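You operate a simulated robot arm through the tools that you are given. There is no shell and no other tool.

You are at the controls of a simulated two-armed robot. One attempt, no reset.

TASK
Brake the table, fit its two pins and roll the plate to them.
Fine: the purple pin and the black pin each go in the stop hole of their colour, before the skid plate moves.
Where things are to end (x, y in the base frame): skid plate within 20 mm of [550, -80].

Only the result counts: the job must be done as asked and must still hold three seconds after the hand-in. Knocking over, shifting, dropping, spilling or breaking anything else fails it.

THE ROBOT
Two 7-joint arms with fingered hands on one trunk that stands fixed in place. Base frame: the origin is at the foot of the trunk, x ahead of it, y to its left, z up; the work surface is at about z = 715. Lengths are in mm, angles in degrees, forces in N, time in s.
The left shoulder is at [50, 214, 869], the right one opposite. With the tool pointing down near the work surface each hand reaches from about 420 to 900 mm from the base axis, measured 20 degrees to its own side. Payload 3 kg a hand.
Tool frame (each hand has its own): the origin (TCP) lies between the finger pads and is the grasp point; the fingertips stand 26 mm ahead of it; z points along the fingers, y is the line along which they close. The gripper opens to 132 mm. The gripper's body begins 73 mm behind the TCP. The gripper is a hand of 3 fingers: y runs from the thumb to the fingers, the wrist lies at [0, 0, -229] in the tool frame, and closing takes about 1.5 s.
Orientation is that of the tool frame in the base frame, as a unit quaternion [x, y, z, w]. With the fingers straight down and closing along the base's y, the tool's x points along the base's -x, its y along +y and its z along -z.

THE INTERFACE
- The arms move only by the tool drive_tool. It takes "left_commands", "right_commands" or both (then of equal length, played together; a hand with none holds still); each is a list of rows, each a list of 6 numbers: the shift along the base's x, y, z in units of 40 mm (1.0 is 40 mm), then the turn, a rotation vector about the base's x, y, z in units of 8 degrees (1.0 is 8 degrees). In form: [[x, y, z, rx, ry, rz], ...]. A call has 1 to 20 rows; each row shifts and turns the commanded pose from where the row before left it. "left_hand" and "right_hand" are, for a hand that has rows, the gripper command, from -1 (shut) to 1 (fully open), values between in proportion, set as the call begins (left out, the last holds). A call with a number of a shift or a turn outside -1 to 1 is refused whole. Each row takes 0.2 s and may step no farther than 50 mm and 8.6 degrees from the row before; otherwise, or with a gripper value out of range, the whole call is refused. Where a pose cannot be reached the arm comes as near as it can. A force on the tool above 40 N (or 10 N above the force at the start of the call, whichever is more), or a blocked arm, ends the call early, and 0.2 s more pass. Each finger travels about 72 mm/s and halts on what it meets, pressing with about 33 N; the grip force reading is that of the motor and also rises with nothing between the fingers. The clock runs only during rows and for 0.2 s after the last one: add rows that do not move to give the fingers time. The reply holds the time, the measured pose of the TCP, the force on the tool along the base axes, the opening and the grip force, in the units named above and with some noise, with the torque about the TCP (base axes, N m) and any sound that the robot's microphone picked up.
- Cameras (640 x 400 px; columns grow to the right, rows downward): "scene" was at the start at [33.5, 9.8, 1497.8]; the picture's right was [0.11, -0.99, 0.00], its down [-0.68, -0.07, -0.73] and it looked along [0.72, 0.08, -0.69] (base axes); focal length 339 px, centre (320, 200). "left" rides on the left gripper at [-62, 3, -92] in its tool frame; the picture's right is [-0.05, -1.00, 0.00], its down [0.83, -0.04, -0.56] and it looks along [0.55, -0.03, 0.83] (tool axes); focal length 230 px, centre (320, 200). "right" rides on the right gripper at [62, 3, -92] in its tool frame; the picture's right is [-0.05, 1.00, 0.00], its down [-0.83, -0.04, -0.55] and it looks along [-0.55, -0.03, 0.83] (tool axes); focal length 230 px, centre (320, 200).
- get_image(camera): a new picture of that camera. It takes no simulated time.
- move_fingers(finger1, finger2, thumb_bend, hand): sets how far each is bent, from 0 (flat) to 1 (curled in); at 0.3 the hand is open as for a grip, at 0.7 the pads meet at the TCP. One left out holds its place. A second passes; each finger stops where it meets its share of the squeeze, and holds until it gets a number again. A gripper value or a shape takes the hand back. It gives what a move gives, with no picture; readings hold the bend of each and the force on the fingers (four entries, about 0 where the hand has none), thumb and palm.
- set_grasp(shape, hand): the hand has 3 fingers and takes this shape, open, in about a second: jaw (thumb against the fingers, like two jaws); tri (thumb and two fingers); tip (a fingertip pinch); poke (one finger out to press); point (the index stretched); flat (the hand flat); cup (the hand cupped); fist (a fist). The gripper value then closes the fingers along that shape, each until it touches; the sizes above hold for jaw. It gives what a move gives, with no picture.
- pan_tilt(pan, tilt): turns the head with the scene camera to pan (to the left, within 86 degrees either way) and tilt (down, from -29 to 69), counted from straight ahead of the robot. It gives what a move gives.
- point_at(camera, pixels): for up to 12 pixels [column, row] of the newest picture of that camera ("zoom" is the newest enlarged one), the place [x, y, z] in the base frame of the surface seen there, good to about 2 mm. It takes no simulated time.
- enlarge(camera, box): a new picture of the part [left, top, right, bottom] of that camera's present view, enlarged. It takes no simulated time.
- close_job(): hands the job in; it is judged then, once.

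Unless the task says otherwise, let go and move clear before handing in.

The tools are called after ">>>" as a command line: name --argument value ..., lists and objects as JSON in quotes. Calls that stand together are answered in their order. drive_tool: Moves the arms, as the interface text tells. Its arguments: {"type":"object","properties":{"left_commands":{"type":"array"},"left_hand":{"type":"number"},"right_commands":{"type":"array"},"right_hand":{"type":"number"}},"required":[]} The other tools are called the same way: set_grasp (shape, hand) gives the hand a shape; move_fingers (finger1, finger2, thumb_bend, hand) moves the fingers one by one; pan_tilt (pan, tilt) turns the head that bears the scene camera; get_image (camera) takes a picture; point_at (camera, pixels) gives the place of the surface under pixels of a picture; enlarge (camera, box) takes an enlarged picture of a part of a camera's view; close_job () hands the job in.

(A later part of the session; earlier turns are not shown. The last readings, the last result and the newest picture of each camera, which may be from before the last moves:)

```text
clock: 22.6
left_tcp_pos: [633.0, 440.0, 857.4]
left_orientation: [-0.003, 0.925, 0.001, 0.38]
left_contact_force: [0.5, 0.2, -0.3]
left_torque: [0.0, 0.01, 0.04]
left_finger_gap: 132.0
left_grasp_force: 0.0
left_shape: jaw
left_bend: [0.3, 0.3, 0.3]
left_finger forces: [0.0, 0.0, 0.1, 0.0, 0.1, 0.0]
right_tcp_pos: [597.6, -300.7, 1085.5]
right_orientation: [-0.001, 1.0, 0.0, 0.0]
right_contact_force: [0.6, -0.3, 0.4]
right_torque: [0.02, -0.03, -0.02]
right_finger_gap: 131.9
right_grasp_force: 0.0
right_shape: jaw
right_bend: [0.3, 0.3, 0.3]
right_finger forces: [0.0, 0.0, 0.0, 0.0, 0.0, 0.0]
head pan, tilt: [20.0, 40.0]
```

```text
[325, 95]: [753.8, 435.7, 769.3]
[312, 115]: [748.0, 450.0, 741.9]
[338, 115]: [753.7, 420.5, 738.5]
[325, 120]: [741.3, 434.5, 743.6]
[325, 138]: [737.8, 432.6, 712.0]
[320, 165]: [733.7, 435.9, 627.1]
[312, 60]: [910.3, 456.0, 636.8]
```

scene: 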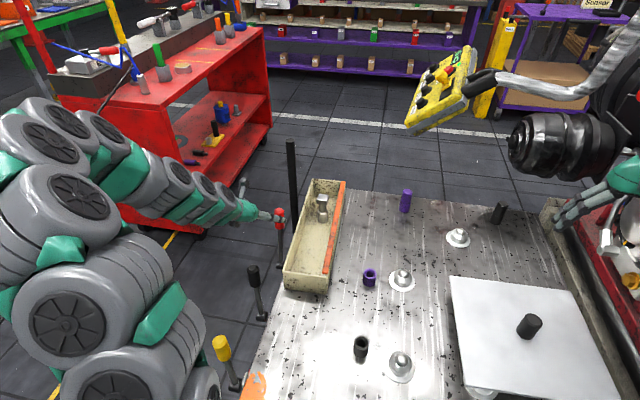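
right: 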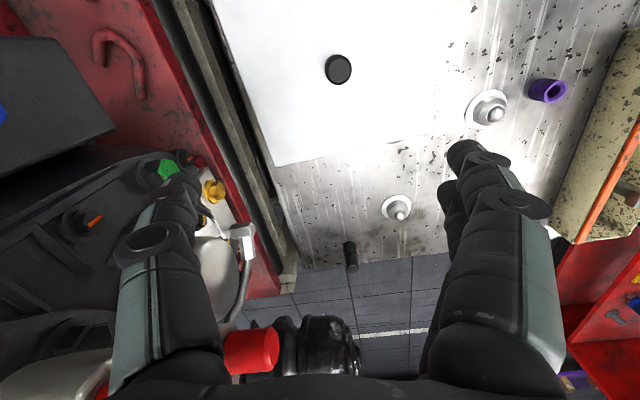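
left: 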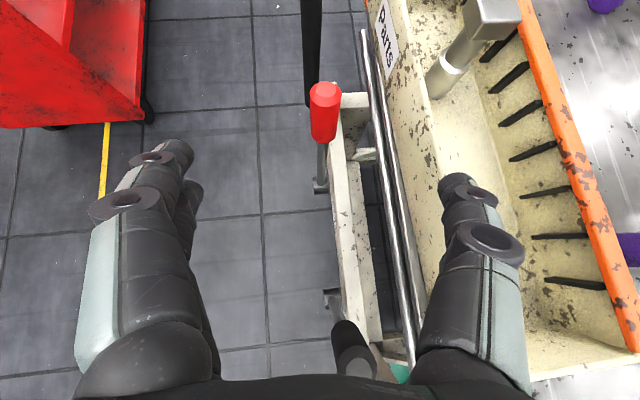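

The knob axis at mid-height is about (752, 435.5, 744). I'll move forward and down along the finger direction, then close.

>>> drive_tool --left_commands '[[0.744, -0.03, -0.706, 0, 0, 0], [0.744, -0.03, -0.706, 0, 0, 0], [0.744, -0.03, -0.706, 0, 0, 0], [0.744, -0.03, -0.706, 0, 0, 0], [0, 0, 0, 0, 0, 0]]'

>>> drive_tool --left_commands '[[0, 0, 0, 0, 0, 0], [0, 0, 0, 0, 0, 0], [0, 0, 0, 0, 0, 0], [0, 0, 0, 0, 0, 0], [0, 0, 0, 0, 0, 0], [0, 0, 0, 0, 0, 0]]' --left_hand -0.7

>>> get_image --camera "left"

```text
clock: 23.8
left_tcp_pos: [752.9, 435.1, 744.6]
left_orientation: [-0.004, 0.925, 0.004, 0.379]
left_contact_force: [-1.5, 2.7, 0.3]
left_torque: [0.04, -0.05, 0.03]
left_finger_gap: 131.7
left_grasp_force: 0.2
left_shape: jaw
left_bend: [0.3, 0.3, 0.31]
left_finger forces: [0.1, 0.1, 0.2, 0.0, 3.2, 0.1]
right_tcp_pos: [597.8, -302.5, 1086.5]
right_orientation: [-0.001, 1.0, 0.0, 0.0]
right_contact_force: [0.3, 0.4, -0.6]
right_torque: [-0.02, 0.0, 0.01]
right_finger_gap: 131.9
right_grasp_force: 0.1
right_shape: jaw
right_bend: [0.3, 0.3, 0.3]
right_finger forces: [0.0, 0.1, 0.1, 0.1, 0.1, 0.0]
head pan, tilt: [20.0, 40.0]
```

```text
clock: 25.2
left_tcp_pos: [752.8, 435.8, 744.6]
left_orientation: [-0.004, 0.925, 0.002, 0.38]
left_contact_force: [0.3, -0.6, -3.1]
left_torque: [0.02, 0.05, -0.01]
left_finger_gap: 19.5
left_grasp_force: 33.2
left_shape: jaw
left_bend: [0.72, 0.73, 0.71]
left_finger forces: [11.3, 15.1, 0.1, 0.1, 27.8, 0.1]
right_tcp_pos: [598.3, -301.0, 1086.3]
right_orientation: [0.0, 1.0, 0.0, 0.0]
right_contact_force: [-0.2, -0.2, 0.3]
right_torque: [0.0, -0.03, 0.0]
right_finger_gap: 131.9
right_grasp_force: 0.0
right_shape: jaw
right_bend: [0.3, 0.3, 0.3]
right_finger forces: [0.0, 0.1, 0.0, 0.1, 0.0, 0.0]
head pan, tilt: [20.0, 40.0]
```

```text
taken
```

left: 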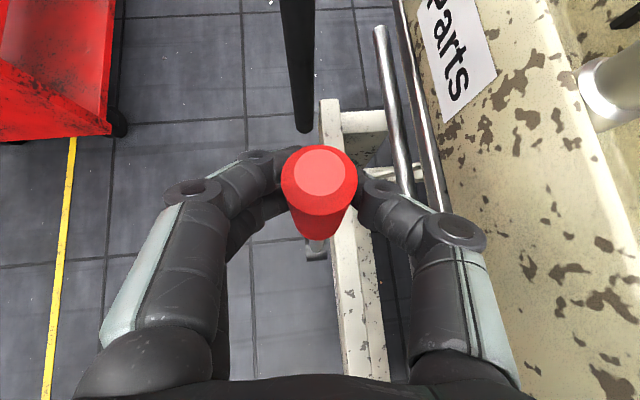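

The knob is firmly gripped with the fingers closing along y. I'll swing it along its arc toward +x in small steps.

>>> drive_tool --left_commands '[[0.26, 0, -0.03, 0, 0, 0], [0.26, 0, -0.05, 0, 0, 0], [0.25, 0, -0.06, 0, 0, 0], [0, 0, 0, 0, 0, 0]]'

```text
clock: 26.3
left_tcp_pos: [767.2, 438.5, 743.2]
left_orientation: [-0.003, 0.926, 0.006, 0.378]
left_contact_force: [-3.2, -6.6, -13.3]
left_torque: [-0.16, 0.31, -0.15]
left_finger_gap: 17.8
left_grasp_force: 32.6
left_shape: jaw
left_bend: [0.71, 0.73, 0.7]
left_finger forces: [13.1, 15.7, 0.0, 0.0, 30.1, 0.0]
left hand out of reach, approached as far as the arm can: row 1, 2, 3
right_tcp_pos: [600.4, -301.6, 1087.5]
right_orientation: [0.0, 1.0, 0.0, 0.0]
right_contact_force: [0.5, 0.6, 0.1]
right_torque: [-0.01, 0.01, -0.02]
right_finger_gap: 132.0
right_grasp_force: 0.0
right_shape: jaw
right_bend: [0.3, 0.3, 0.3]
right_finger forces: [0.1, 0.1, 0.0, 0.0, 0.1, 0.1]
head pan, tilt: [20.0, 40.0]
stopped in row 4 (left hand): the force on the tool passed its limit at 41 N (the readings are from after the stop); the commanded pose is now the measured one
```

The reach limit appeared although the wrist is near, so it is likely a wrist joint limit at this tilt. I'll look, then reduce the tilt while the pads pivot on the knob.

>>> get_image --camera "scene"

>>> drive_tool --left_commands '[[0, 0, 0, 0, 0.5, 0], [0, 0, 0, 0, 0.5, 0], [0, 0, 0, 0, 0.5, 0], [0, 0, 0, 0, 0.5, 0], [0, 0, 0, 0, 0, 0]]'

```text
taken
```

scene: 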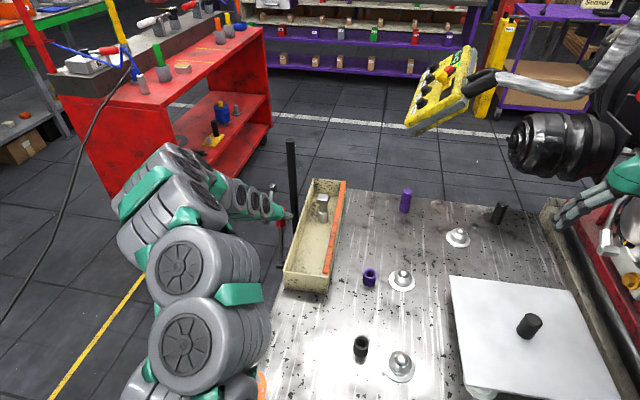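

```text
clock: 27.5
left_tcp_pos: [768.5, 439.7, 743.2]
left_orientation: [-0.002, 0.969, 0.007, 0.247]
left_contact_force: [5.5, -13.8, 6.6]
left_torque: [-0.43, -0.23, -0.18]
left_finger_gap: 17.9
left_grasp_force: 32.8
left_shape: jaw
left_bend: [0.73, 0.73, 0.71]
left_finger forces: [8.7, 13.8, 0.1, 0.0, 35.2, 0.0]
right_tcp_pos: [598.3, -302.1, 1086.5]
right_orientation: [0.001, 1.0, 0.0, 0.0]
right_contact_force: [-1.0, -0.7, -0.1]
right_torque: [0.03, 0.0, 0.0]
right_finger_gap: 131.9
right_grasp_force: 0.1
right_shape: jaw
right_bend: [0.3, 0.3, 0.3]
right_finger forces: [0.1, 0.1, 0.1, 0.0, 0.0, 0.1]
head pan, tilt: [20.0, 40.0]
```

The tilt reduced to about 29° without trouble. I'll continue the swing along x with a small y correction.

>>> drive_tool --left_commands '[[0, -0.08, 0, 0, 0, 0], [0.25, 0, -0.06, 0, 0, 0], [0.25, 0, -0.07, 0, 0, 0], [0.25, 0, -0.08, 0, 0, 0], [0, 0, 0, 0, 0, 0]]'

>>> get_image --camera "left"

```text
clock: 28.7
left_tcp_pos: [797.5, 437.6, 734.7]
left_orientation: [-0.006, 0.969, 0.009, 0.247]
left_contact_force: [-4.0, 9.2, -0.6]
left_torque: [0.15, 0.26, 0.05]
left_finger_gap: 18.6
left_grasp_force: 33.1
left_shape: jaw
left_bend: [0.72, 0.73, 0.72]
left_finger forces: [14.5, 19.2, 0.1, 0.0, 24.4, 0.0]
right_tcp_pos: [599.5, -300.1, 1087.3]
right_orientation: [0.0, 1.0, 0.0, 0.001]
right_contact_force: [-0.1, 0.3, 0.0]
right_torque: [0.01, -0.02, -0.02]
right_finger_gap: 131.7
right_grasp_force: 0.0
right_shape: jaw
right_bend: [0.3, 0.3, 0.3]
right_finger forces: [0.0, 0.0, 0.1, 0.0, 0.1, 0.0]
head pan, tilt: [20.0, 40.0]
```

```text
taken
```

left: 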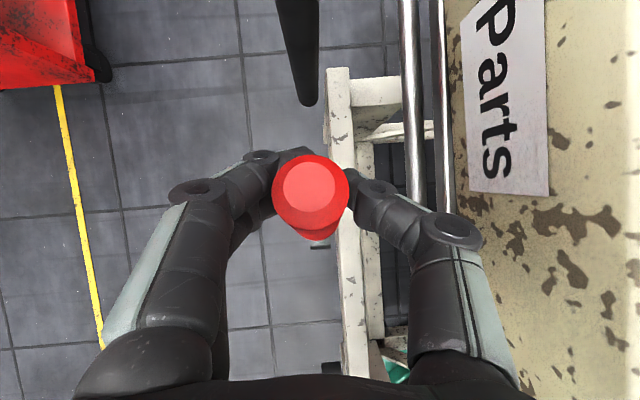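

The lever is at about 20° with little force (−4 N in x). I'll continue, looking for the stop.

>>> drive_tool --left_commands '[[0.24, -0.02, -0.1, 0, 0, 0], [0.24, 0, -0.11, 0, 0, 0], [0.23, 0, -0.125, 0, 0, 0], [0, 0, 0, 0, 0, 0]]'

```text
clock: 29.7
left_tcp_pos: [828.5, 433.4, 722.2]
left_orientation: [-0.001, 0.969, 0.008, 0.247]
left_contact_force: [1.0, 2.1, 0.0]
left_torque: [-0.03, 0.0, -0.08]
left_finger_gap: 9.3
left_grasp_force: 33.2
left_shape: jaw
left_bend: [0.74, 0.76, 0.75]
left_finger forces: [0.0, 2.0, 0.0, 0.0, 0.0, 0.0]
right_tcp_pos: [598.2, -301.8, 1086.7]
right_orientation: [0.0, 1.0, 0.0, -0.001]
right_contact_force: [1.3, -0.4, 0.3]
right_torque: [-0.01, -0.03, 0.02]
right_finger_gap: 131.7
right_grasp_force: 0.1
right_shape: jaw
right_bend: [0.3, 0.3, 0.3]
right_finger forces: [0.0, 0.1, 0.0, 0.0, 0.0, 0.0]
head pan, tilt: [20.0, 40.0]
```

The gap dropped to 9.3 with almost no finger force, so the knob slipped out. I'll look at where it is.

>>> get_image --camera "left"

>>> enlarge --camera "scene" --box '[230, 140, 340, 300]'

```text
taken
```

left: 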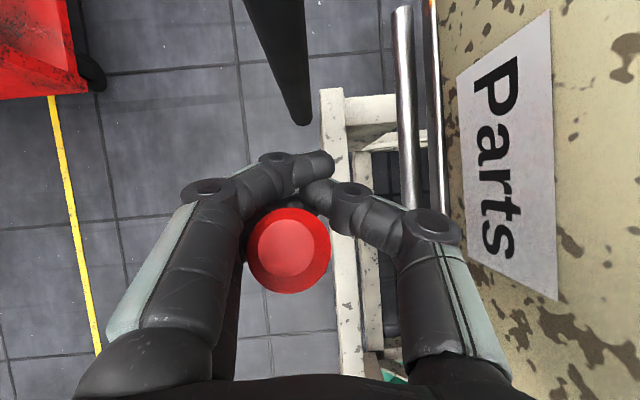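

```text
2.50 times, centred on (285, 220) of scene
```

zoom: 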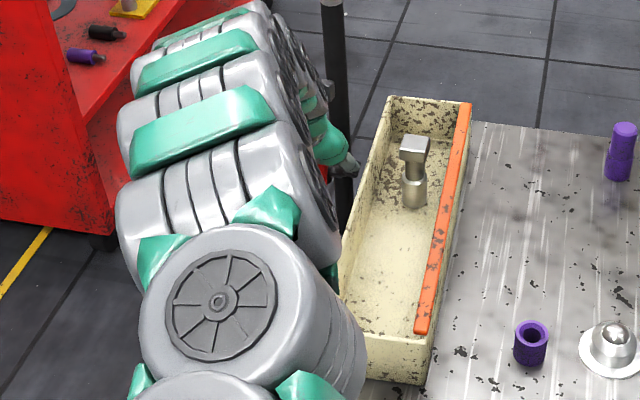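

>>> point_at --camera "left" --pixels '[[287, 250], [265, 250], [315, 250], [287, 228], [287, 275]]'

```text
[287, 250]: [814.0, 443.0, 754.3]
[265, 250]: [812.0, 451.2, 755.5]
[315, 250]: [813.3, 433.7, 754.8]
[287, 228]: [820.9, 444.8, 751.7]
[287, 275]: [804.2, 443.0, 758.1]
```

The knob top is at (813,442,754), so the lever is at about 22.5°; it likely met its stop there and slid out of the pads. I'll open, retract along the finger axis, and check the lever and indicator.

>>> drive_tool --left_commands '[[0, 0, 0, 0, 0, 0], [0, 0, 0, 0, 0, 0], [0, 0, 0, 0, 0, 0], [0, 0, 0, 0, 0, 0], [0, 0, 0, 0, 0, 0], [0, 0, 0, 0, 0, 0], [-0.3, 0.1, 0.6, 0, 0, 0], [-0.5, 0, 0.9, 0, 0, 0], [-0.5, 0, 0.9, 0, 0, 0], [-0.5, 0, 0.9, 0, 0, 0], [-1, 0, 0.3, 0, 0, 0], [-1, 0, 0, 0, 0, 0], [0, 0, 0, 0, 0, 0]]' --left_hand 1

>>> get_image --camera "left"

>>> get_image --camera "scene"

```text
clock: 32.5
left_tcp_pos: [674.7, 440.7, 867.3]
left_orientation: [-0.004, 0.969, 0.008, 0.247]
left_contact_force: [0.2, -0.2, -0.1]
left_torque: [0.03, 0.01, 0.03]
left_finger_gap: 131.9
left_grasp_force: 0.0
left_shape: jaw
left_bend: [0.3, 0.3, 0.3]
left_finger forces: [0.0, 0.0, 0.0, 0.0, 0.0, 0.0]
right_tcp_pos: [597.9, -301.3, 1087.6]
right_orientation: [0.001, 1.0, 0.0, 0.0]
right_contact_force: [-0.7, -0.2, 0.0]
right_torque: [0.01, 0.0, 0.02]
right_finger_gap: 132.1
right_grasp_force: 0.0
right_shape: jaw
right_bend: [0.3, 0.3, 0.3]
right_finger forces: [0.0, 0.0, 0.0, 0.0, 0.0, 0.1]
head pan, tilt: [20.0, 40.0]
```

```text
taken
```

left: 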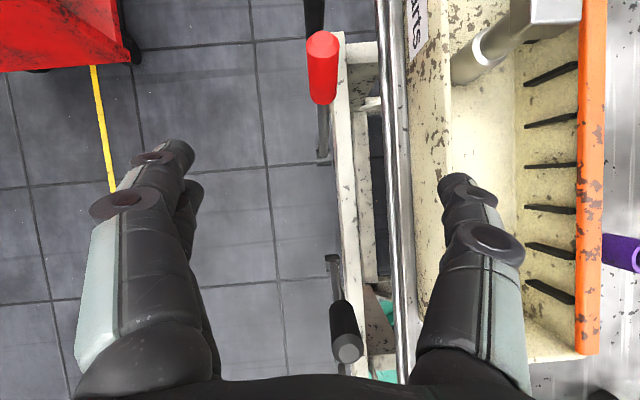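

```text
taken
```

scene: 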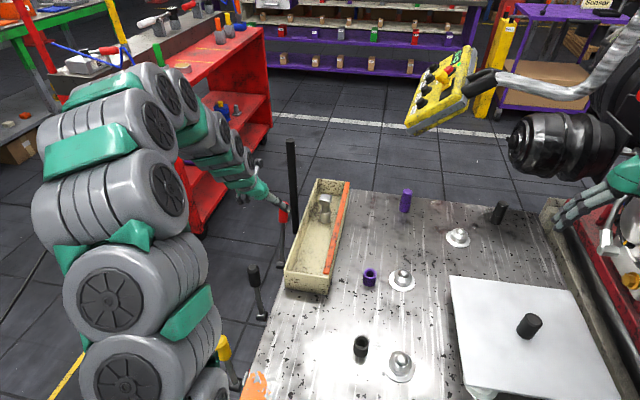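

The tray may have been touched: it runs skewed, nearer the lever at its far end. I'll compare the same zoomed view as before.

>>> enlarge --camera "scene" --box '[220, 160, 320, 300]'

>>> point_at --camera "left" --pixels '[[322, 45], [322, 70], [322, 160], [313, 15]]'

```text
2.86 times, centred on (270, 230) of scene
```

zoom: 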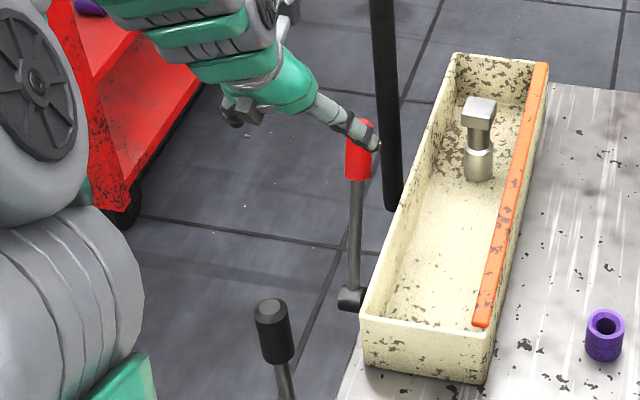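

```text
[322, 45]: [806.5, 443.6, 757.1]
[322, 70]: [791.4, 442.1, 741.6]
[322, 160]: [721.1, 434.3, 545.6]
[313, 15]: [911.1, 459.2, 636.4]
```

The tray's far end has shifted about 15 mm toward -y (zoom corner 440→455), so the opening thumb pushed it. I'll push it back later by matching these pixels. First I'll check the brake indicator with the left camera.

>>> drive_tool --left_commands '[[-0.5, 0, 1, 0, 1, 0], [-0.5, 0, 1, 0, 1, 0], [-0.5, 0, 1, 0, 1, 0], [-0.5, 0, 0, 0, 0.6, 0], [0, 0, 0, 0, 0, 0]]'

>>> get_image --camera "left"

>>> enlarge --camera "left" --box '[200, 180, 340, 300]'

```text
clock: 33.7
left_tcp_pos: [595.2, 438.5, 986.4]
left_orientation: [-0.002, 1.0, 0.007, -0.003]
left_contact_force: [0.7, -1.4, -0.3]
left_torque: [0.01, 0.02, 0.02]
left_finger_gap: 132.0
left_grasp_force: 0.1
left_shape: jaw
left_bend: [0.3, 0.3, 0.3]
left_finger forces: [0.0, 0.0, 0.0, 0.1, 0.0, 0.1]
right_tcp_pos: [599.0, -301.0, 1086.9]
right_orientation: [0.0, 1.0, 0.001, 0.0]
right_contact_force: [-0.1, 0.2, -0.4]
right_torque: [-0.01, -0.03, 0.01]
right_finger_gap: 131.9
right_grasp_force: 0.1
right_shape: jaw
right_bend: [0.3, 0.3, 0.3]
right_finger forces: [0.0, 0.0, 0.0, 0.1, 0.0, 0.0]
head pan, tilt: [20.0, 40.0]
```

```text
taken
```

left: 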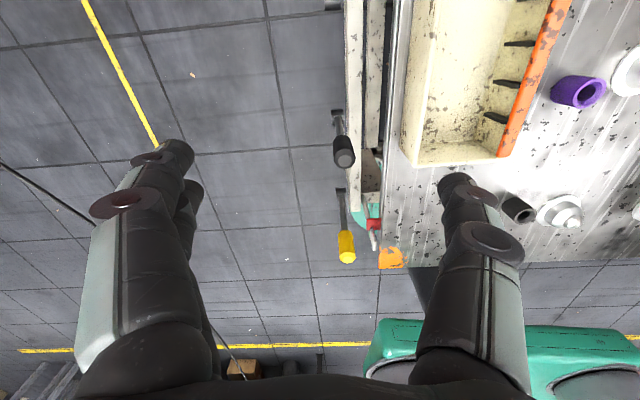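

```text
3.33 times, centred on (270, 240) of left
```

zoom: 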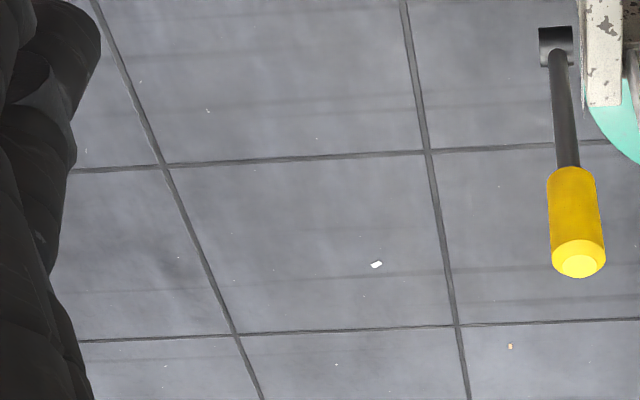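

>>> enlarge --camera "left" --box '[320, 180, 420, 290]'

>>> point_at --camera "left" --pixels '[[375, 223], [373, 238], [370, 210], [402, 140], [405, 60], [417, 160], [497, 158], [520, 100], [548, 10]]'

```text
3.64 times, centred on (370, 235) of left
```

zoom: 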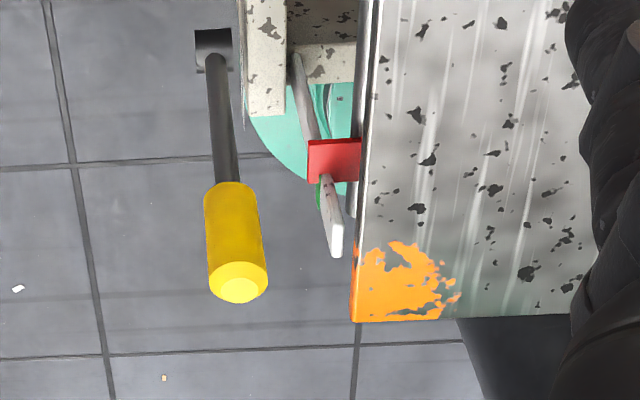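

```text
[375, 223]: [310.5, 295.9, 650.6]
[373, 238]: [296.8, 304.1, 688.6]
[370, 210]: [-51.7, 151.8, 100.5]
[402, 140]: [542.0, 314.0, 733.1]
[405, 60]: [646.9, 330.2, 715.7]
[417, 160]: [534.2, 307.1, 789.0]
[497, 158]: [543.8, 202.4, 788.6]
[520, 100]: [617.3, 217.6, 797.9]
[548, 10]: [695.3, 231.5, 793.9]
```

The red pointer at (310,296,651) hasn't moved; it looks like a height gauge tied to Pump/Lower, so I'll leave it alone. The lever's plane is yawed about 7° with the table, and my y drift caused the slip. I'll re-grip with a half-open hand, yawed to match, staying clear of the tray, and push on to the stop.

>>> drive_tool --left_commands '[[0.8, 0, -0.84, 0, -0.7, 0.17], [0.8, 0, -0.84, 0, -0.7, 0.17], [0.8, 0, -0.84, 0, -0.7, 0.17], [0.8, 0, -0.84, 0, -0.7, 0.17], [0.8, 0, -0.84, 0, -0.7, 0.17], [0, 0, 0, 0, 0, 0]]' --left_hand 0.0

>>> get_image --camera "left"

```text
clock: 35.1
left_tcp_pos: [754.6, 440.3, 818.7]
left_orientation: [-0.063, 0.969, 0.009, 0.239]
left_contact_force: [-0.3, 0.3, 1.0]
left_torque: [-0.02, -0.01, 0.01]
left_finger_gap: 66.6
left_grasp_force: 0.0
left_shape: jaw
left_bend: [0.73, 0.73, 0.7]
left_finger forces: [0.0, 0.0, 0.0, 0.0, 0.1, 0.1]
right_tcp_pos: [598.3, -301.9, 1088.2]
right_orientation: [-0.001, 1.0, 0.001, -0.001]
right_contact_force: [-0.5, -0.5, -1.4]
right_torque: [0.0, 0.01, -0.02]
right_finger_gap: 131.6
right_grasp_force: 0.0
right_shape: jaw
right_bend: [0.3, 0.3, 0.3]
right_finger forces: [0.0, 0.0, 0.0, 0.0, 0.0, 0.1]
head pan, tilt: [20.0, 40.0]
```

```text
taken
```

left: 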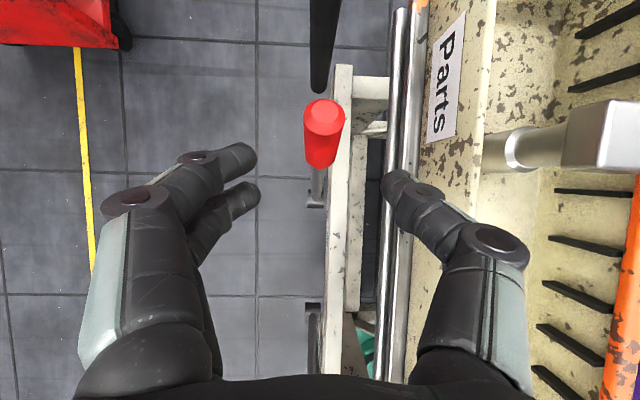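

The knob sits centred between the half-open fingers and the thumb is clear of the tray. I'll move in and close.

>>> drive_tool --left_commands '[[0.4, 0.015, -0.75, 0, 0, 0], [0.4, 0.015, -0.75, 0, 0, 0], [0.4, 0.015, -0.75, 0, 0, 0], [0, 0, 0, 0, 0, 0]]'

>>> drive_tool --left_commands '[[0, 0, 0, 0, 0, 0], [0, 0, 0, 0, 0, 0], [0, 0, 0, 0, 0, 0], [0, 0, 0, 0, 0, 0], [0, 0, 0, 0, 0, 0], [0, 0, 0, 0, 0, 0]]' --left_hand -0.8

>>> get_image --camera "left"

```text
clock: 36.1
left_tcp_pos: [802.5, 440.8, 727.3]
left_orientation: [-0.062, 0.969, 0.008, 0.239]
left_contact_force: [-0.8, 0.4, 1.0]
left_torque: [0.0, 0.0, 0.01]
left_finger_gap: 66.6
left_grasp_force: 0.0
left_shape: jaw
left_bend: [0.73, 0.73, 0.7]
left_finger forces: [0.0, 0.1, 0.0, 0.0, 0.1, 0.0]
right_tcp_pos: [598.4, -301.2, 1087.2]
right_orientation: [0.0, 1.0, 0.0, 0.0]
right_contact_force: [0.3, 0.5, -0.3]
right_torque: [-0.02, -0.04, 0.01]
right_finger_gap: 131.7
right_grasp_force: 0.1
right_shape: jaw
right_bend: [0.3, 0.3, 0.3]
right_finger forces: [0.0, 0.0, 0.0, 0.0, 0.0, 0.1]
head pan, tilt: [20.0, 40.0]
```

```text
clock: 37.5
left_tcp_pos: [802.0, 440.8, 726.7]
left_orientation: [-0.063, 0.969, 0.008, 0.239]
left_contact_force: [-0.5, -0.1, -4.2]
left_torque: [0.09, 0.12, 0.06]
left_finger_gap: 15.1
left_grasp_force: 32.8
left_shape: jaw
left_bend: [0.71, 0.73, 0.72]
left_finger forces: [9.8, 15.1, 0.0, 0.1, 24.3, 0.0]
right_tcp_pos: [597.7, -301.0, 1086.9]
right_orientation: [0.0, 1.0, 0.001, 0.0]
right_contact_force: [0.5, -0.2, 0.0]
right_torque: [-0.01, 0.01, 0.0]
right_finger_gap: 131.5
right_grasp_force: 0.0
right_shape: jaw
right_bend: [0.3, 0.3, 0.3]
right_finger forces: [0.0, 0.1, 0.0, 0.1, 0.0, 0.1]
head pan, tilt: [20.0, 40.0]
```

```text
taken
```

left: 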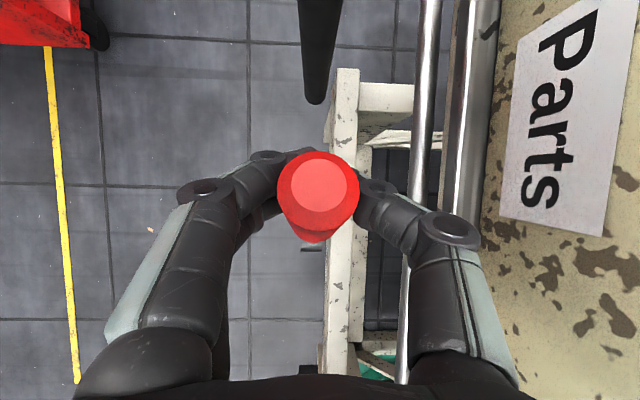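

The knob is gripped well. I'll swing on with the yaw-matched path (dy = 0.12·dx).

>>> drive_tool --left_commands '[[0.23, 0.03, -0.1, 0, 0, 0], [0.23, 0.03, -0.1, 0, 0, 0], [0, 0, 0, 0, 0, 0]]'

>>> get_image --camera "left"

```text
clock: 38.3
left_tcp_pos: [820.0, 445.1, 719.5]
left_orientation: [-0.062, 0.969, 0.008, 0.239]
left_contact_force: [-5.9, -0.8, -11.2]
left_torque: [0.05, 0.42, 0.08]
left_finger_gap: 15.3
left_grasp_force: 32.8
left_shape: jaw
left_bend: [0.71, 0.74, 0.72]
left_finger forces: [13.8, 16.0, 0.0, 0.0, 25.0, 0.1]
right_tcp_pos: [598.9, -301.8, 1086.6]
right_orientation: [0.0, 1.0, 0.0, 0.0]
right_contact_force: [-0.6, -0.2, -0.3]
right_torque: [0.01, 0.02, 0.04]
right_finger_gap: 132.1
right_grasp_force: 0.1
right_shape: jaw
right_bend: [0.3, 0.3, 0.3]
right_finger forces: [0.0, 0.1, 0.0, 0.0, 0.0, 0.1]
head pan, tilt: [20.0, 40.0]
```

```text
taken
```

left: 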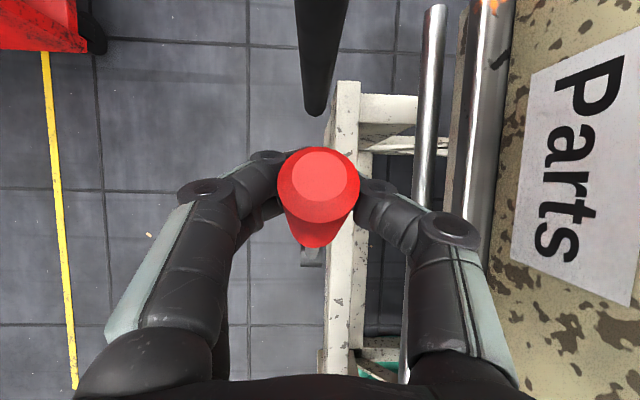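

Still gripped, lever now ~27°. Continuing along the arc with more drop.

>>> drive_tool --left_commands '[[0.21, 0.03, -0.16, 0, 0, 0], [0.21, 0.03, -0.15, 0, 0, 0], [0, 0, 0, 0, 0, 0]]'

>>> get_image --camera "left"

```text
clock: 39.1
left_tcp_pos: [837.3, 445.9, 709.3]
left_orientation: [-0.063, 0.969, 0.008, 0.24]
left_contact_force: [1.3, -0.4, 1.1]
left_torque: [-0.02, 0.02, 0.01]
left_finger_gap: 7.1
left_grasp_force: 33.4
left_shape: jaw
left_bend: [0.73, 0.76, 0.74]
left_finger forces: [0.1, 0.1, 0.0, 0.0, 0.8, 0.1]
right_tcp_pos: [599.3, -300.9, 1088.4]
right_orientation: [0.0, 1.0, 0.0, 0.0]
right_contact_force: [-0.2, 0.4, 0.0]
right_torque: [-0.01, 0.02, 0.01]
right_finger_gap: 132.1
right_grasp_force: 0.1
right_shape: jaw
right_bend: [0.3, 0.3, 0.3]
right_finger forces: [0.0, 0.0, 0.0, 0.0, 0.1, 0.0]
head pan, tilt: [20.0, 40.0]
```

```text
taken
```

left: 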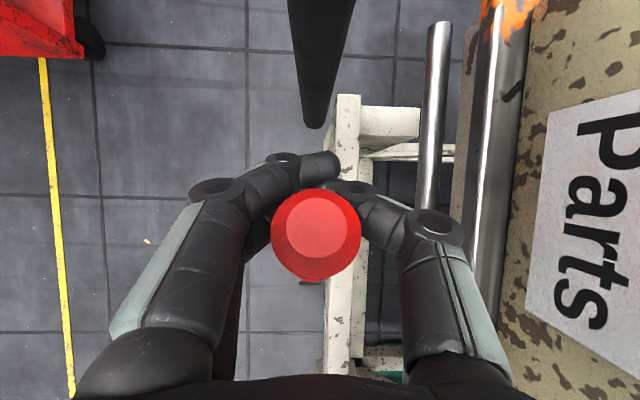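

>>> point_at --camera "left" --pixels '[[316, 230], [316, 205], [316, 255], [290, 235], [345, 235]]'

```text
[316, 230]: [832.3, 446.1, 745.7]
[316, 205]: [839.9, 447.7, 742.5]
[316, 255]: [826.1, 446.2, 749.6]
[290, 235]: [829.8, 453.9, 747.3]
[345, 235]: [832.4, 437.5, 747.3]
```

The knob top is now at (832,446,746), about 27.6°, and it slipped again. Instead of gripping, I'll push it from the -x side with closed fingers to be sure it reaches its stop.

>>> drive_tool --left_commands '[[0, 0, 0, 0, 0, 0], [0, 0, 0, 0, 0, 0], [0, 0, 0, 0, 0, 0], [0, 0, 0, 0, 0, 0], [-0.4, -0.03, 0.75, 0, 0, 0], [-0.4, -0.03, 0.75, 0, 0, 0], [-0.4, -0.03, 0.75, 0, 0, 0], [-1, 0, 0.2, 0, 0, 0], [-0.4, 0, 0, 0, 0, 0]]' --left_hand 0.0

>>> drive_tool --left_commands '[[0, 0, 0, 0, 0, 0], [0, 0, 0, 0, 0, 0], [0, 0, 0, 0, 0, 0], [0, 0, 0, 0, 0, 0], [0, 0, 0, 0, 0, 0], [0, 0, 0, 0, 0, 0]]' --left_hand -1

>>> get_image --camera "left"

```text
clock: 41.1
left_tcp_pos: [732.0, 441.9, 806.6]
left_orientation: [-0.063, 0.969, 0.009, 0.24]
left_contact_force: [-0.3, 0.2, 0.2]
left_torque: [0.02, 0.01, 0.0]
left_finger_gap: 65.4
left_grasp_force: 0.1
left_shape: jaw
left_bend: [0.73, 0.73, 0.7]
left_finger forces: [0.1, 0.1, 0.0, 0.1, 0.0, 0.0]
right_tcp_pos: [599.2, -300.9, 1087.1]
right_orientation: [-0.001, 1.0, 0.001, 0.001]
right_contact_force: [0.0, 0.4, 0.3]
right_torque: [-0.03, -0.04, 0.0]
right_finger_gap: 132.1
right_grasp_force: 0.1
right_shape: jaw
right_bend: [0.3, 0.3, 0.3]
right_finger forces: [0.1, 0.0, 0.0, 0.1, 0.1, 0.0]
head pan, tilt: [20.0, 40.0]
```

```text
clock: 42.5
left_tcp_pos: [735.1, 441.8, 805.8]
left_orientation: [-0.062, 0.969, 0.009, 0.24]
left_contact_force: [0.4, -0.6, -0.1]
left_torque: [0.02, 0.0, 0.02]
left_finger_gap: 0.0
left_grasp_force: 32.8
left_shape: jaw
left_bend: [0.68, 0.68, 0.74]
left_finger forces: [0.0, 0.0, 0.0, 0.1, 0.0, 0.0]
right_tcp_pos: [598.2, -301.4, 1087.6]
right_orientation: [0.0, 1.0, 0.0, 0.0]
right_contact_force: [0.5, -0.4, -0.6]
right_torque: [-0.01, 0.02, 0.0]
right_finger_gap: 132.1
right_grasp_force: 0.1
right_shape: jaw
right_bend: [0.3, 0.3, 0.3]
right_finger forces: [0.0, 0.0, 0.0, 0.0, 0.0, 0.1]
head pan, tilt: [20.0, 40.0]
```

```text
taken
```

left: 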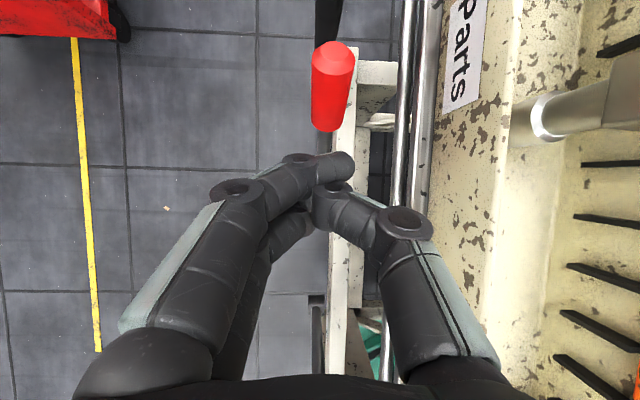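

The closed fingers are lined up behind the knob. I'll lower to knob height and push forward in small steps.

>>> drive_tool --left_commands '[[0, 0, -1, 0, 0, 0], [0.1, 0, -1, 0, 0, 0], [0.25, 0.03, 0, 0, 0, 0], [0.25, 0.03, 0, 0, 0, 0], [0.25, 0.03, 0, 0, 0, 0], [0.15, 0.02, -0.03, 0, 0, 0], [0.15, 0.02, -0.05, 0, 0, 0], [0, 0, 0, 0, 0, 0]]'

>>> get_image --camera "left"

```text
clock: 44.3
left_tcp_pos: [779.0, 448.3, 721.6]
left_orientation: [-0.062, 0.969, 0.008, 0.239]
left_contact_force: [-1.7, 0.5, 0.7]
left_torque: [0.02, 0.02, -0.03]
left_finger_gap: 0.1
left_grasp_force: 33.1
left_shape: jaw
left_bend: [0.68, 0.68, 0.74]
left_finger forces: [0.0, 0.1, 0.0, 0.0, 0.0, 0.0]
right_tcp_pos: [598.5, -301.8, 1086.5]
right_orientation: [0.0, 1.0, 0.0, 0.0]
right_contact_force: [0.0, 1.1, 0.0]
right_torque: [0.0, -0.02, -0.03]
right_finger_gap: 132.2
right_grasp_force: 0.1
right_shape: jaw
right_bend: [0.3, 0.3, 0.3]
right_finger forces: [0.0, 0.0, 0.0, 0.0, 0.0, 0.0]
head pan, tilt: [20.0, 40.0]
```

```text
taken
```

left: 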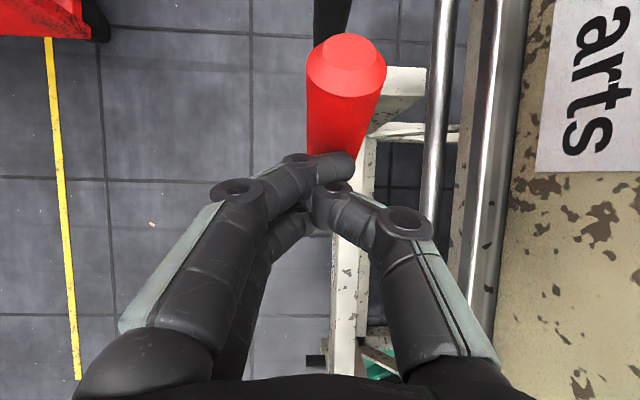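

No contact yet; the fingers are just behind the knob. I'll keep pushing.

>>> drive_tool --left_commands '[[0.15, 0, -0.03, 0, 0, 0], [0.15, 0, -0.05, 0, 0, 0], [0.15, 0.02, -0.07, 0, 0, 0], [0.15, 0.02, -0.08, 0, 0, 0], [0.15, 0.02, -0.08, 0, 0, 0], [0, 0, 0, 0, 0, 0]]'

>>> get_image --camera "left"

```text
clock: 45.1
left_tcp_pos: [791.6, 452.0, 716.5]
left_orientation: [-0.065, 0.969, 0.007, 0.237]
left_contact_force: [-31.1, 5.6, 14.5]
left_torque: [-0.09, -0.13, -0.11]
left_finger_gap: 0.0
left_grasp_force: 33.1
left_shape: jaw
left_bend: [0.73, 0.68, 0.75]
left_finger forces: [40.2, 0.0, 0.0, 0.1, 0.0, 0.1]
right_tcp_pos: [598.7, -300.6, 1087.3]
right_orientation: [-0.001, 1.0, 0.0, 0.0]
right_contact_force: [0.5, -0.1, 0.0]
right_torque: [0.01, 0.0, 0.01]
right_finger_gap: 131.9
right_grasp_force: 0.0
right_shape: jaw
right_bend: [0.3, 0.3, 0.3]
right_finger forces: [0.1, 0.1, 0.0, 0.0, 0.0, 0.1]
head pan, tilt: [20.0, 40.0]
stopped in row 3 (left hand): the force on the tool passed its limit at 47 N (the readings are from after the stop); the commanded pose is now the measured one
```

```text
taken
```

left: 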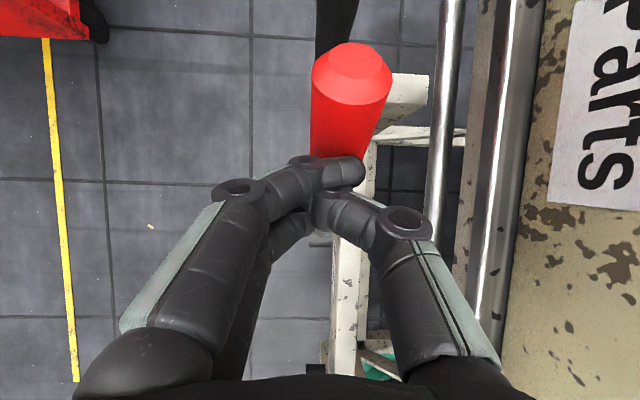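

The push met over 40 N. I'll check the knob's position to see whether it is at its stop.

>>> point_at --camera "left" --pixels '[[352, 62], [352, 75], [335, 68], [372, 68]]'

>>> drive_tool --left_commands '[[0.1, 0, -0.05, 0, 0, 0], [0, 0, 0, 0, 0, 0]]'

>>> get_image --camera "left"

>>> point_at --camera "left" --pixels '[[352, 62], [352, 75], [335, 68], [372, 68]]'

```text
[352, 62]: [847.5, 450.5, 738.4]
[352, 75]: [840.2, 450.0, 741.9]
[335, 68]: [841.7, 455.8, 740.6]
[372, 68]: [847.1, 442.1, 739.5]
```

```text
clock: 45.4
left_tcp_pos: [792.1, 453.2, 715.9]
left_orientation: [-0.064, 0.97, 0.005, 0.236]
left_contact_force: [-33.9, 7.3, 17.1]
left_torque: [-0.12, -0.2, -0.13]
left_finger_gap: 0.1
left_grasp_force: 33.4
left_shape: jaw
left_bend: [0.73, 0.68, 0.75]
left_finger forces: [44.0, 0.1, 0.1, 0.0, 0.1, 0.0]
right_tcp_pos: [597.5, -301.5, 1089.1]
right_orientation: [-0.001, 1.0, 0.001, 0.0]
right_contact_force: [0.6, -0.5, 0.4]
right_torque: [-0.02, 0.04, 0.01]
right_finger_gap: 131.8
right_grasp_force: 0.0
right_shape: jaw
right_bend: [0.3, 0.3, 0.3]
right_finger forces: [0.0, 0.0, 0.0, 0.0, 0.0, 0.0]
head pan, tilt: [20.0, 40.0]
stopped in row 1 (left hand): the force on the tool passed its limit at 50 N (the readings are from after the stop); the commanded pose is now the measured one
```

```text
taken
```

left: 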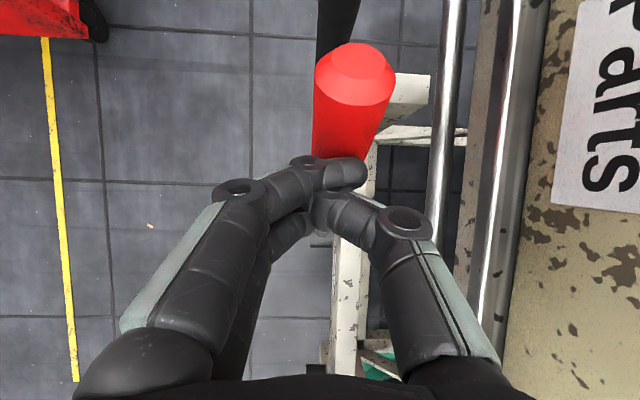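

```text
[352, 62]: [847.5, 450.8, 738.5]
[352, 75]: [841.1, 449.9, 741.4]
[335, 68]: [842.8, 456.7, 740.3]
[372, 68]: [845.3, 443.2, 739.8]
```

The knob top is at (844,450,740), about 31°, and more than 40 N no longer moves it, so the brake is at its stop. I'll back off, raise, and confirm that it stays.

>>> drive_tool --left_commands '[[-0.5, 0, 0, 0, 0, 0], [-1, 0, 0.5, 0, 0, 0], [-0.5, 0, 1, 0, 0, 0], [-0.5, 0, 1, 0, 0, 0], [0, 0, 1, 0, 0, 0], [0, 0, 0.5, 0, 0, 0], [0, 0, 0, 0, 0, 0]]'

>>> get_image --camera "left"

>>> enlarge --camera "scene" --box '[220, 160, 320, 300]'

>>> get_image --camera "scene"

```text
clock: 47.0
left_tcp_pos: [693.8, 452.0, 874.5]
left_orientation: [-0.064, 0.969, 0.007, 0.237]
left_contact_force: [-0.2, -0.2, -0.5]
left_torque: [-0.03, -0.01, -0.04]
left_finger_gap: 0.0
left_grasp_force: 33.3
left_shape: jaw
left_bend: [0.7, 0.68, 0.75]
left_finger forces: [0.0, 0.0, 0.0, 0.0, 0.1, 0.0]
right_tcp_pos: [599.0, -300.1, 1088.2]
right_orientation: [0.0, 1.0, 0.0, 0.001]
right_contact_force: [1.2, -0.3, 0.1]
right_torque: [0.01, -0.01, 0.0]
right_finger_gap: 132.1
right_grasp_force: 0.3
right_shape: jaw
right_bend: [0.3, 0.3, 0.3]
right_finger forces: [0.0, 0.0, 0.1, 0.0, 0.0, 0.1]
head pan, tilt: [20.0, 40.0]
```

```text
taken
```

left: 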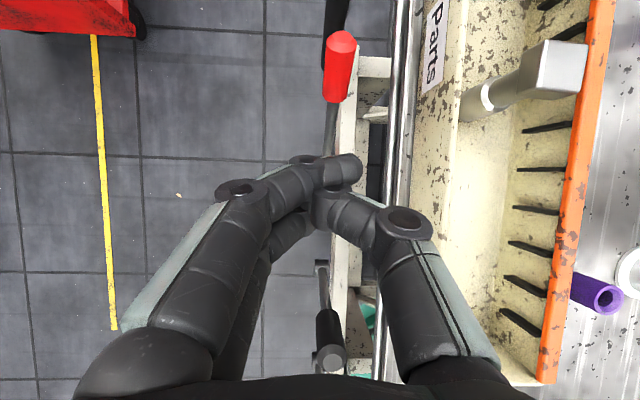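

```text
2.86 times, centred on (270, 230) of scene
```

zoom: 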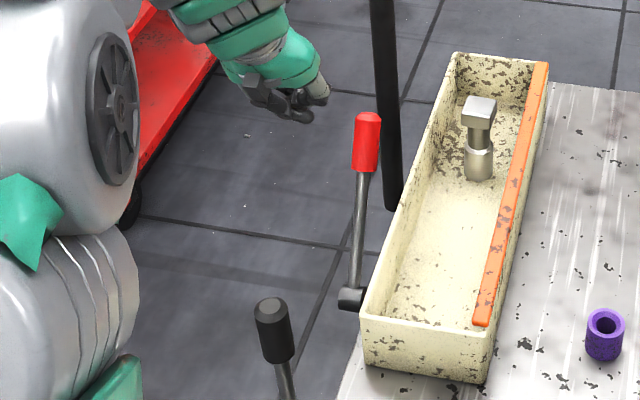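

```text
taken
```

scene: 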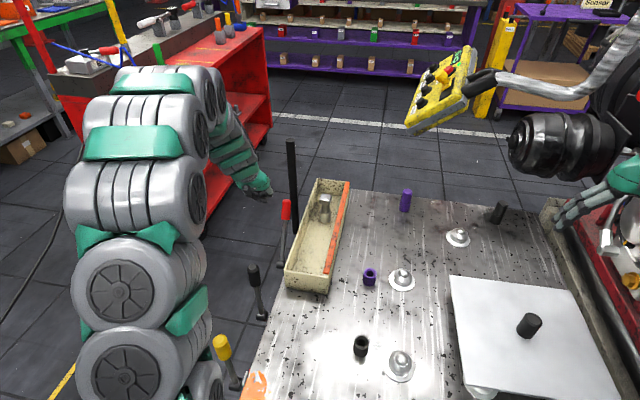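

The lever stays at its stop. The tray shows no further change, but its far end is still about 15 mm off. Now I'll collect coordinates of tray edges, pins, sockets and plate.

>>> point_at --camera "scene" --pixels '[[405, 190], [405, 208], [500, 205], [498, 219], [369, 271], [368, 278], [360, 338], [361, 350], [532, 320], [530, 335], [455, 280], [545, 283]]'

>>> point_at --camera "zoom" --pixels '[[455, 54], [545, 64], [362, 318], [487, 325], [540, 90], [500, 290], [478, 105], [480, 170], [545, 110], [549, 64]]'

>>> enlarge --camera "scene" --box '[370, 170, 530, 260]'

>>> enlarge --camera "scene" --box '[330, 255, 430, 390]'

```text
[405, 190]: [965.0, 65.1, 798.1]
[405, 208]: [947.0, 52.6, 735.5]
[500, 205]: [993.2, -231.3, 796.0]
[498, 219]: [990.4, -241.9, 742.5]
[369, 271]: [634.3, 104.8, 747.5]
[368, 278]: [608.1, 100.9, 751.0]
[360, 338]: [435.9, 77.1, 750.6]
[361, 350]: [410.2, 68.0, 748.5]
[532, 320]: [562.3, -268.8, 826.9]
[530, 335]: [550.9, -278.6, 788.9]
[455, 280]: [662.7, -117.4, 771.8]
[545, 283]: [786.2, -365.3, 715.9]
```

```text
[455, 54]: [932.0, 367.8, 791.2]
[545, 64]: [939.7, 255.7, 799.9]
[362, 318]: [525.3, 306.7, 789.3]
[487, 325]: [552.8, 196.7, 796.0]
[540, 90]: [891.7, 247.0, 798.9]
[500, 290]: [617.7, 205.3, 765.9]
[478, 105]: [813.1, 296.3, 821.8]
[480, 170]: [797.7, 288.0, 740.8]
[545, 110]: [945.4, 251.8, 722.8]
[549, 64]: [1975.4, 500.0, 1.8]
```

```text
4.00 times, centred on (450, 215) of scene
```

zoom: 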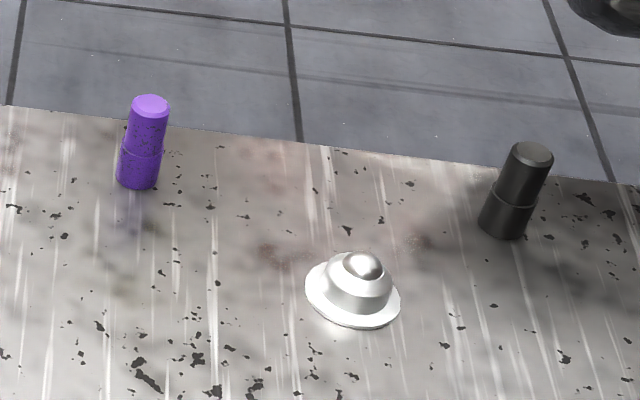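

```text
2.96 times, centred on (380, 322) of scene
```

zoom: 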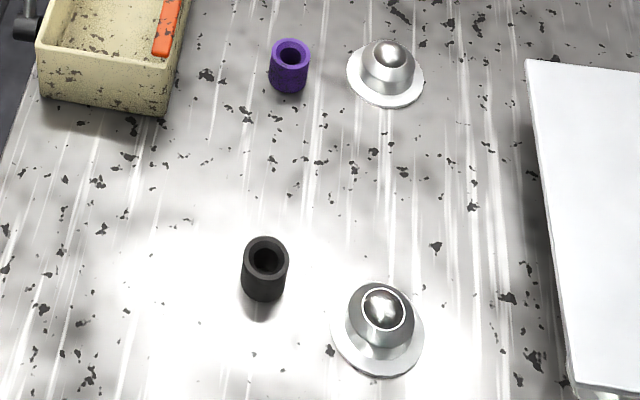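

The tray's far corner now reads (932,368). The -y wall runs from about (553,197) to (940,256). I'll take the closed left hand over to the table side of the tray, rolled so the finger side is upright, to nudge the far end back.

>>> drive_tool --left_commands '[[0, 0, 0.7, 0, 0, 0], [0, 0, 0.7, 0, 0, 0], [0.49, -0.97, 0, 0.5, 0, 0], [0.49, -0.97, 0, 0.5, 0, 0], [0.49, -0.97, 0, 0.5, 0, 0], [0.49, -0.97, 0, 0.5, 0, 0], [0.49, -0.97, 0, 0.5, 0, 0], [0.49, -0.97, 0, 0.5, 0, 0], [0.49, -0.97, 0, 0.5, 0, 0], [0, 0, 0, 0, 0, 0]]'

>>> get_image --camera "left"

>>> get_image --camera "scene"

```text
clock: 49.2
left_tcp_pos: [832.9, 180.3, 932.3]
left_orientation: [-0.005, 0.939, 0.241, 0.245]
left_contact_force: [0.1, -0.3, -0.4]
left_torque: [-0.01, -0.02, -0.04]
left_finger_gap: 0.1
left_grasp_force: 33.0
left_shape: jaw
left_bend: [0.7, 0.68, 0.75]
left_finger forces: [0.0, 0.0, 0.0, 0.0, 0.1, 0.0]
right_tcp_pos: [598.2, -300.7, 1087.1]
right_orientation: [-0.001, 1.0, 0.001, 0.001]
right_contact_force: [0.3, -0.9, -0.5]
right_torque: [0.02, -0.03, -0.01]
right_finger_gap: 131.7
right_grasp_force: 0.1
right_shape: jaw
right_bend: [0.3, 0.3, 0.3]
right_finger forces: [0.0, 0.1, 0.1, 0.1, 0.0, 0.0]
head pan, tilt: [20.0, 40.0]
```

```text
taken
```

left: 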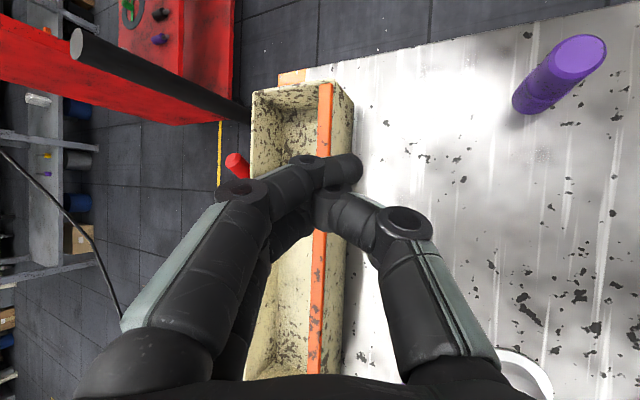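

```text
taken
```

scene: 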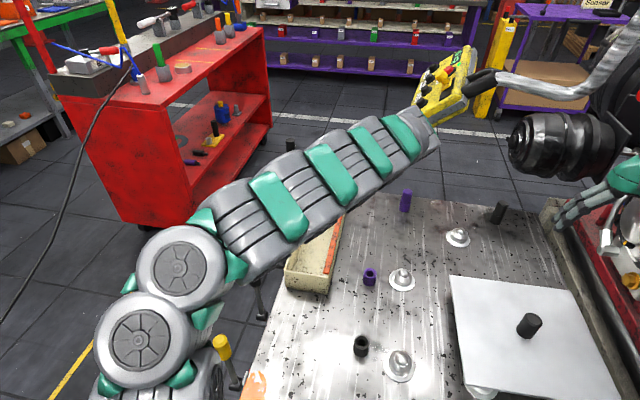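

The scene shows the wrist near the hanging yellow pendant (~440,100). I'll check its distance, and the tray surfaces, before going lower.

>>> point_at --camera "scene" --pixels '[[440, 112], [430, 100], [445, 70], [475, 85], [425, 130], [405, 140], [530, 70]]'

>>> point_at --camera "left" --pixels '[[325, 100], [345, 110], [345, 150], [350, 200], [575, 50], [530, 100], [350, 120], [90, 45]]'

```text
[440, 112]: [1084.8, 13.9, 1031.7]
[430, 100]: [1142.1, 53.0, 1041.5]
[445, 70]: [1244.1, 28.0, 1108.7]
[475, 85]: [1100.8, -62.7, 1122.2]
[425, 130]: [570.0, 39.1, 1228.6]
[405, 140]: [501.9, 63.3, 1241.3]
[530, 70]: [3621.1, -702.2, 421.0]
```

```text
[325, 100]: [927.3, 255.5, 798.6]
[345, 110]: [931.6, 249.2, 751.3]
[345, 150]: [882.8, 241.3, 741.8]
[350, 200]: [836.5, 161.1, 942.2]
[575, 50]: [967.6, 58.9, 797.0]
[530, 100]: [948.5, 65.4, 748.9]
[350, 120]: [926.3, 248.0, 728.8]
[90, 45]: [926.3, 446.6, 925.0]
```

The pendant is well away (x ≥ 1085, z ≥ 1030). I'll lower the closed hand beside the tray wall (y≈235 at x≈845) and approach it gently.

>>> drive_tool --left_commands '[[0, 0, -0.88, 0, 0, 0], [0, 0, -0.88, 0, 0, 0], [0, 0, -0.88, 0, 0, 0], [0, 0, -0.88, 0, 0, 0], [0, 0, -0.88, 0, 0, 0], [0, 0.4, 0, 0, 0, 0], [0, 0, 0, 0, 0, 0]]'

>>> get_image --camera "left"

>>> get_image --camera "scene"

```text
clock: 50.8
left_tcp_pos: [831.7, 193.6, 754.4]
left_orientation: [-0.005, 0.939, 0.241, 0.245]
left_contact_force: [-0.4, -0.1, -0.5]
left_torque: [-0.02, 0.0, -0.03]
left_finger_gap: 0.1
left_grasp_force: 32.9
left_shape: jaw
left_bend: [0.7, 0.68, 0.75]
left_finger forces: [0.0, 0.0, 0.1, 0.0, 0.0, 0.0]
right_tcp_pos: [597.8, -301.7, 1087.2]
right_orientation: [0.0, 1.0, 0.0, 0.0]
right_contact_force: [-0.3, -0.2, 0.3]
right_torque: [-0.03, -0.01, 0.03]
right_finger_gap: 132.1
right_grasp_force: 0.0
right_shape: jaw
right_bend: [0.3, 0.3, 0.3]
right_finger forces: [0.0, 0.1, 0.1, 0.0, 0.0, 0.0]
head pan, tilt: [20.0, 40.0]
```

```text
taken
```

left: 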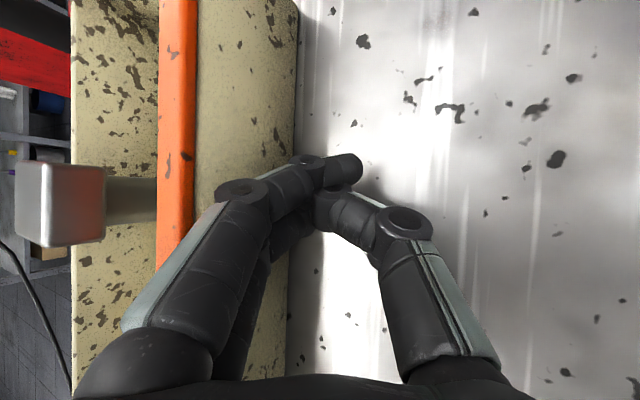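

```text
taken
```

scene: 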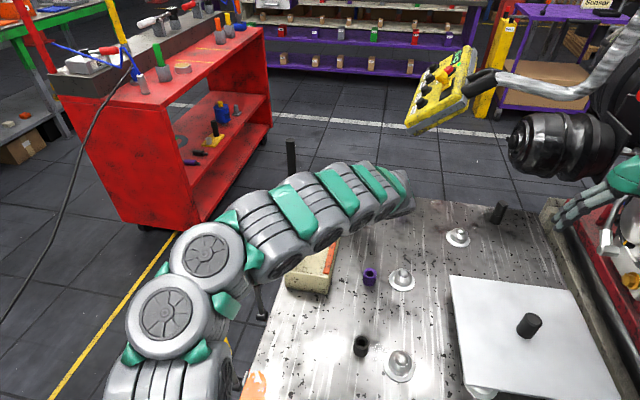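

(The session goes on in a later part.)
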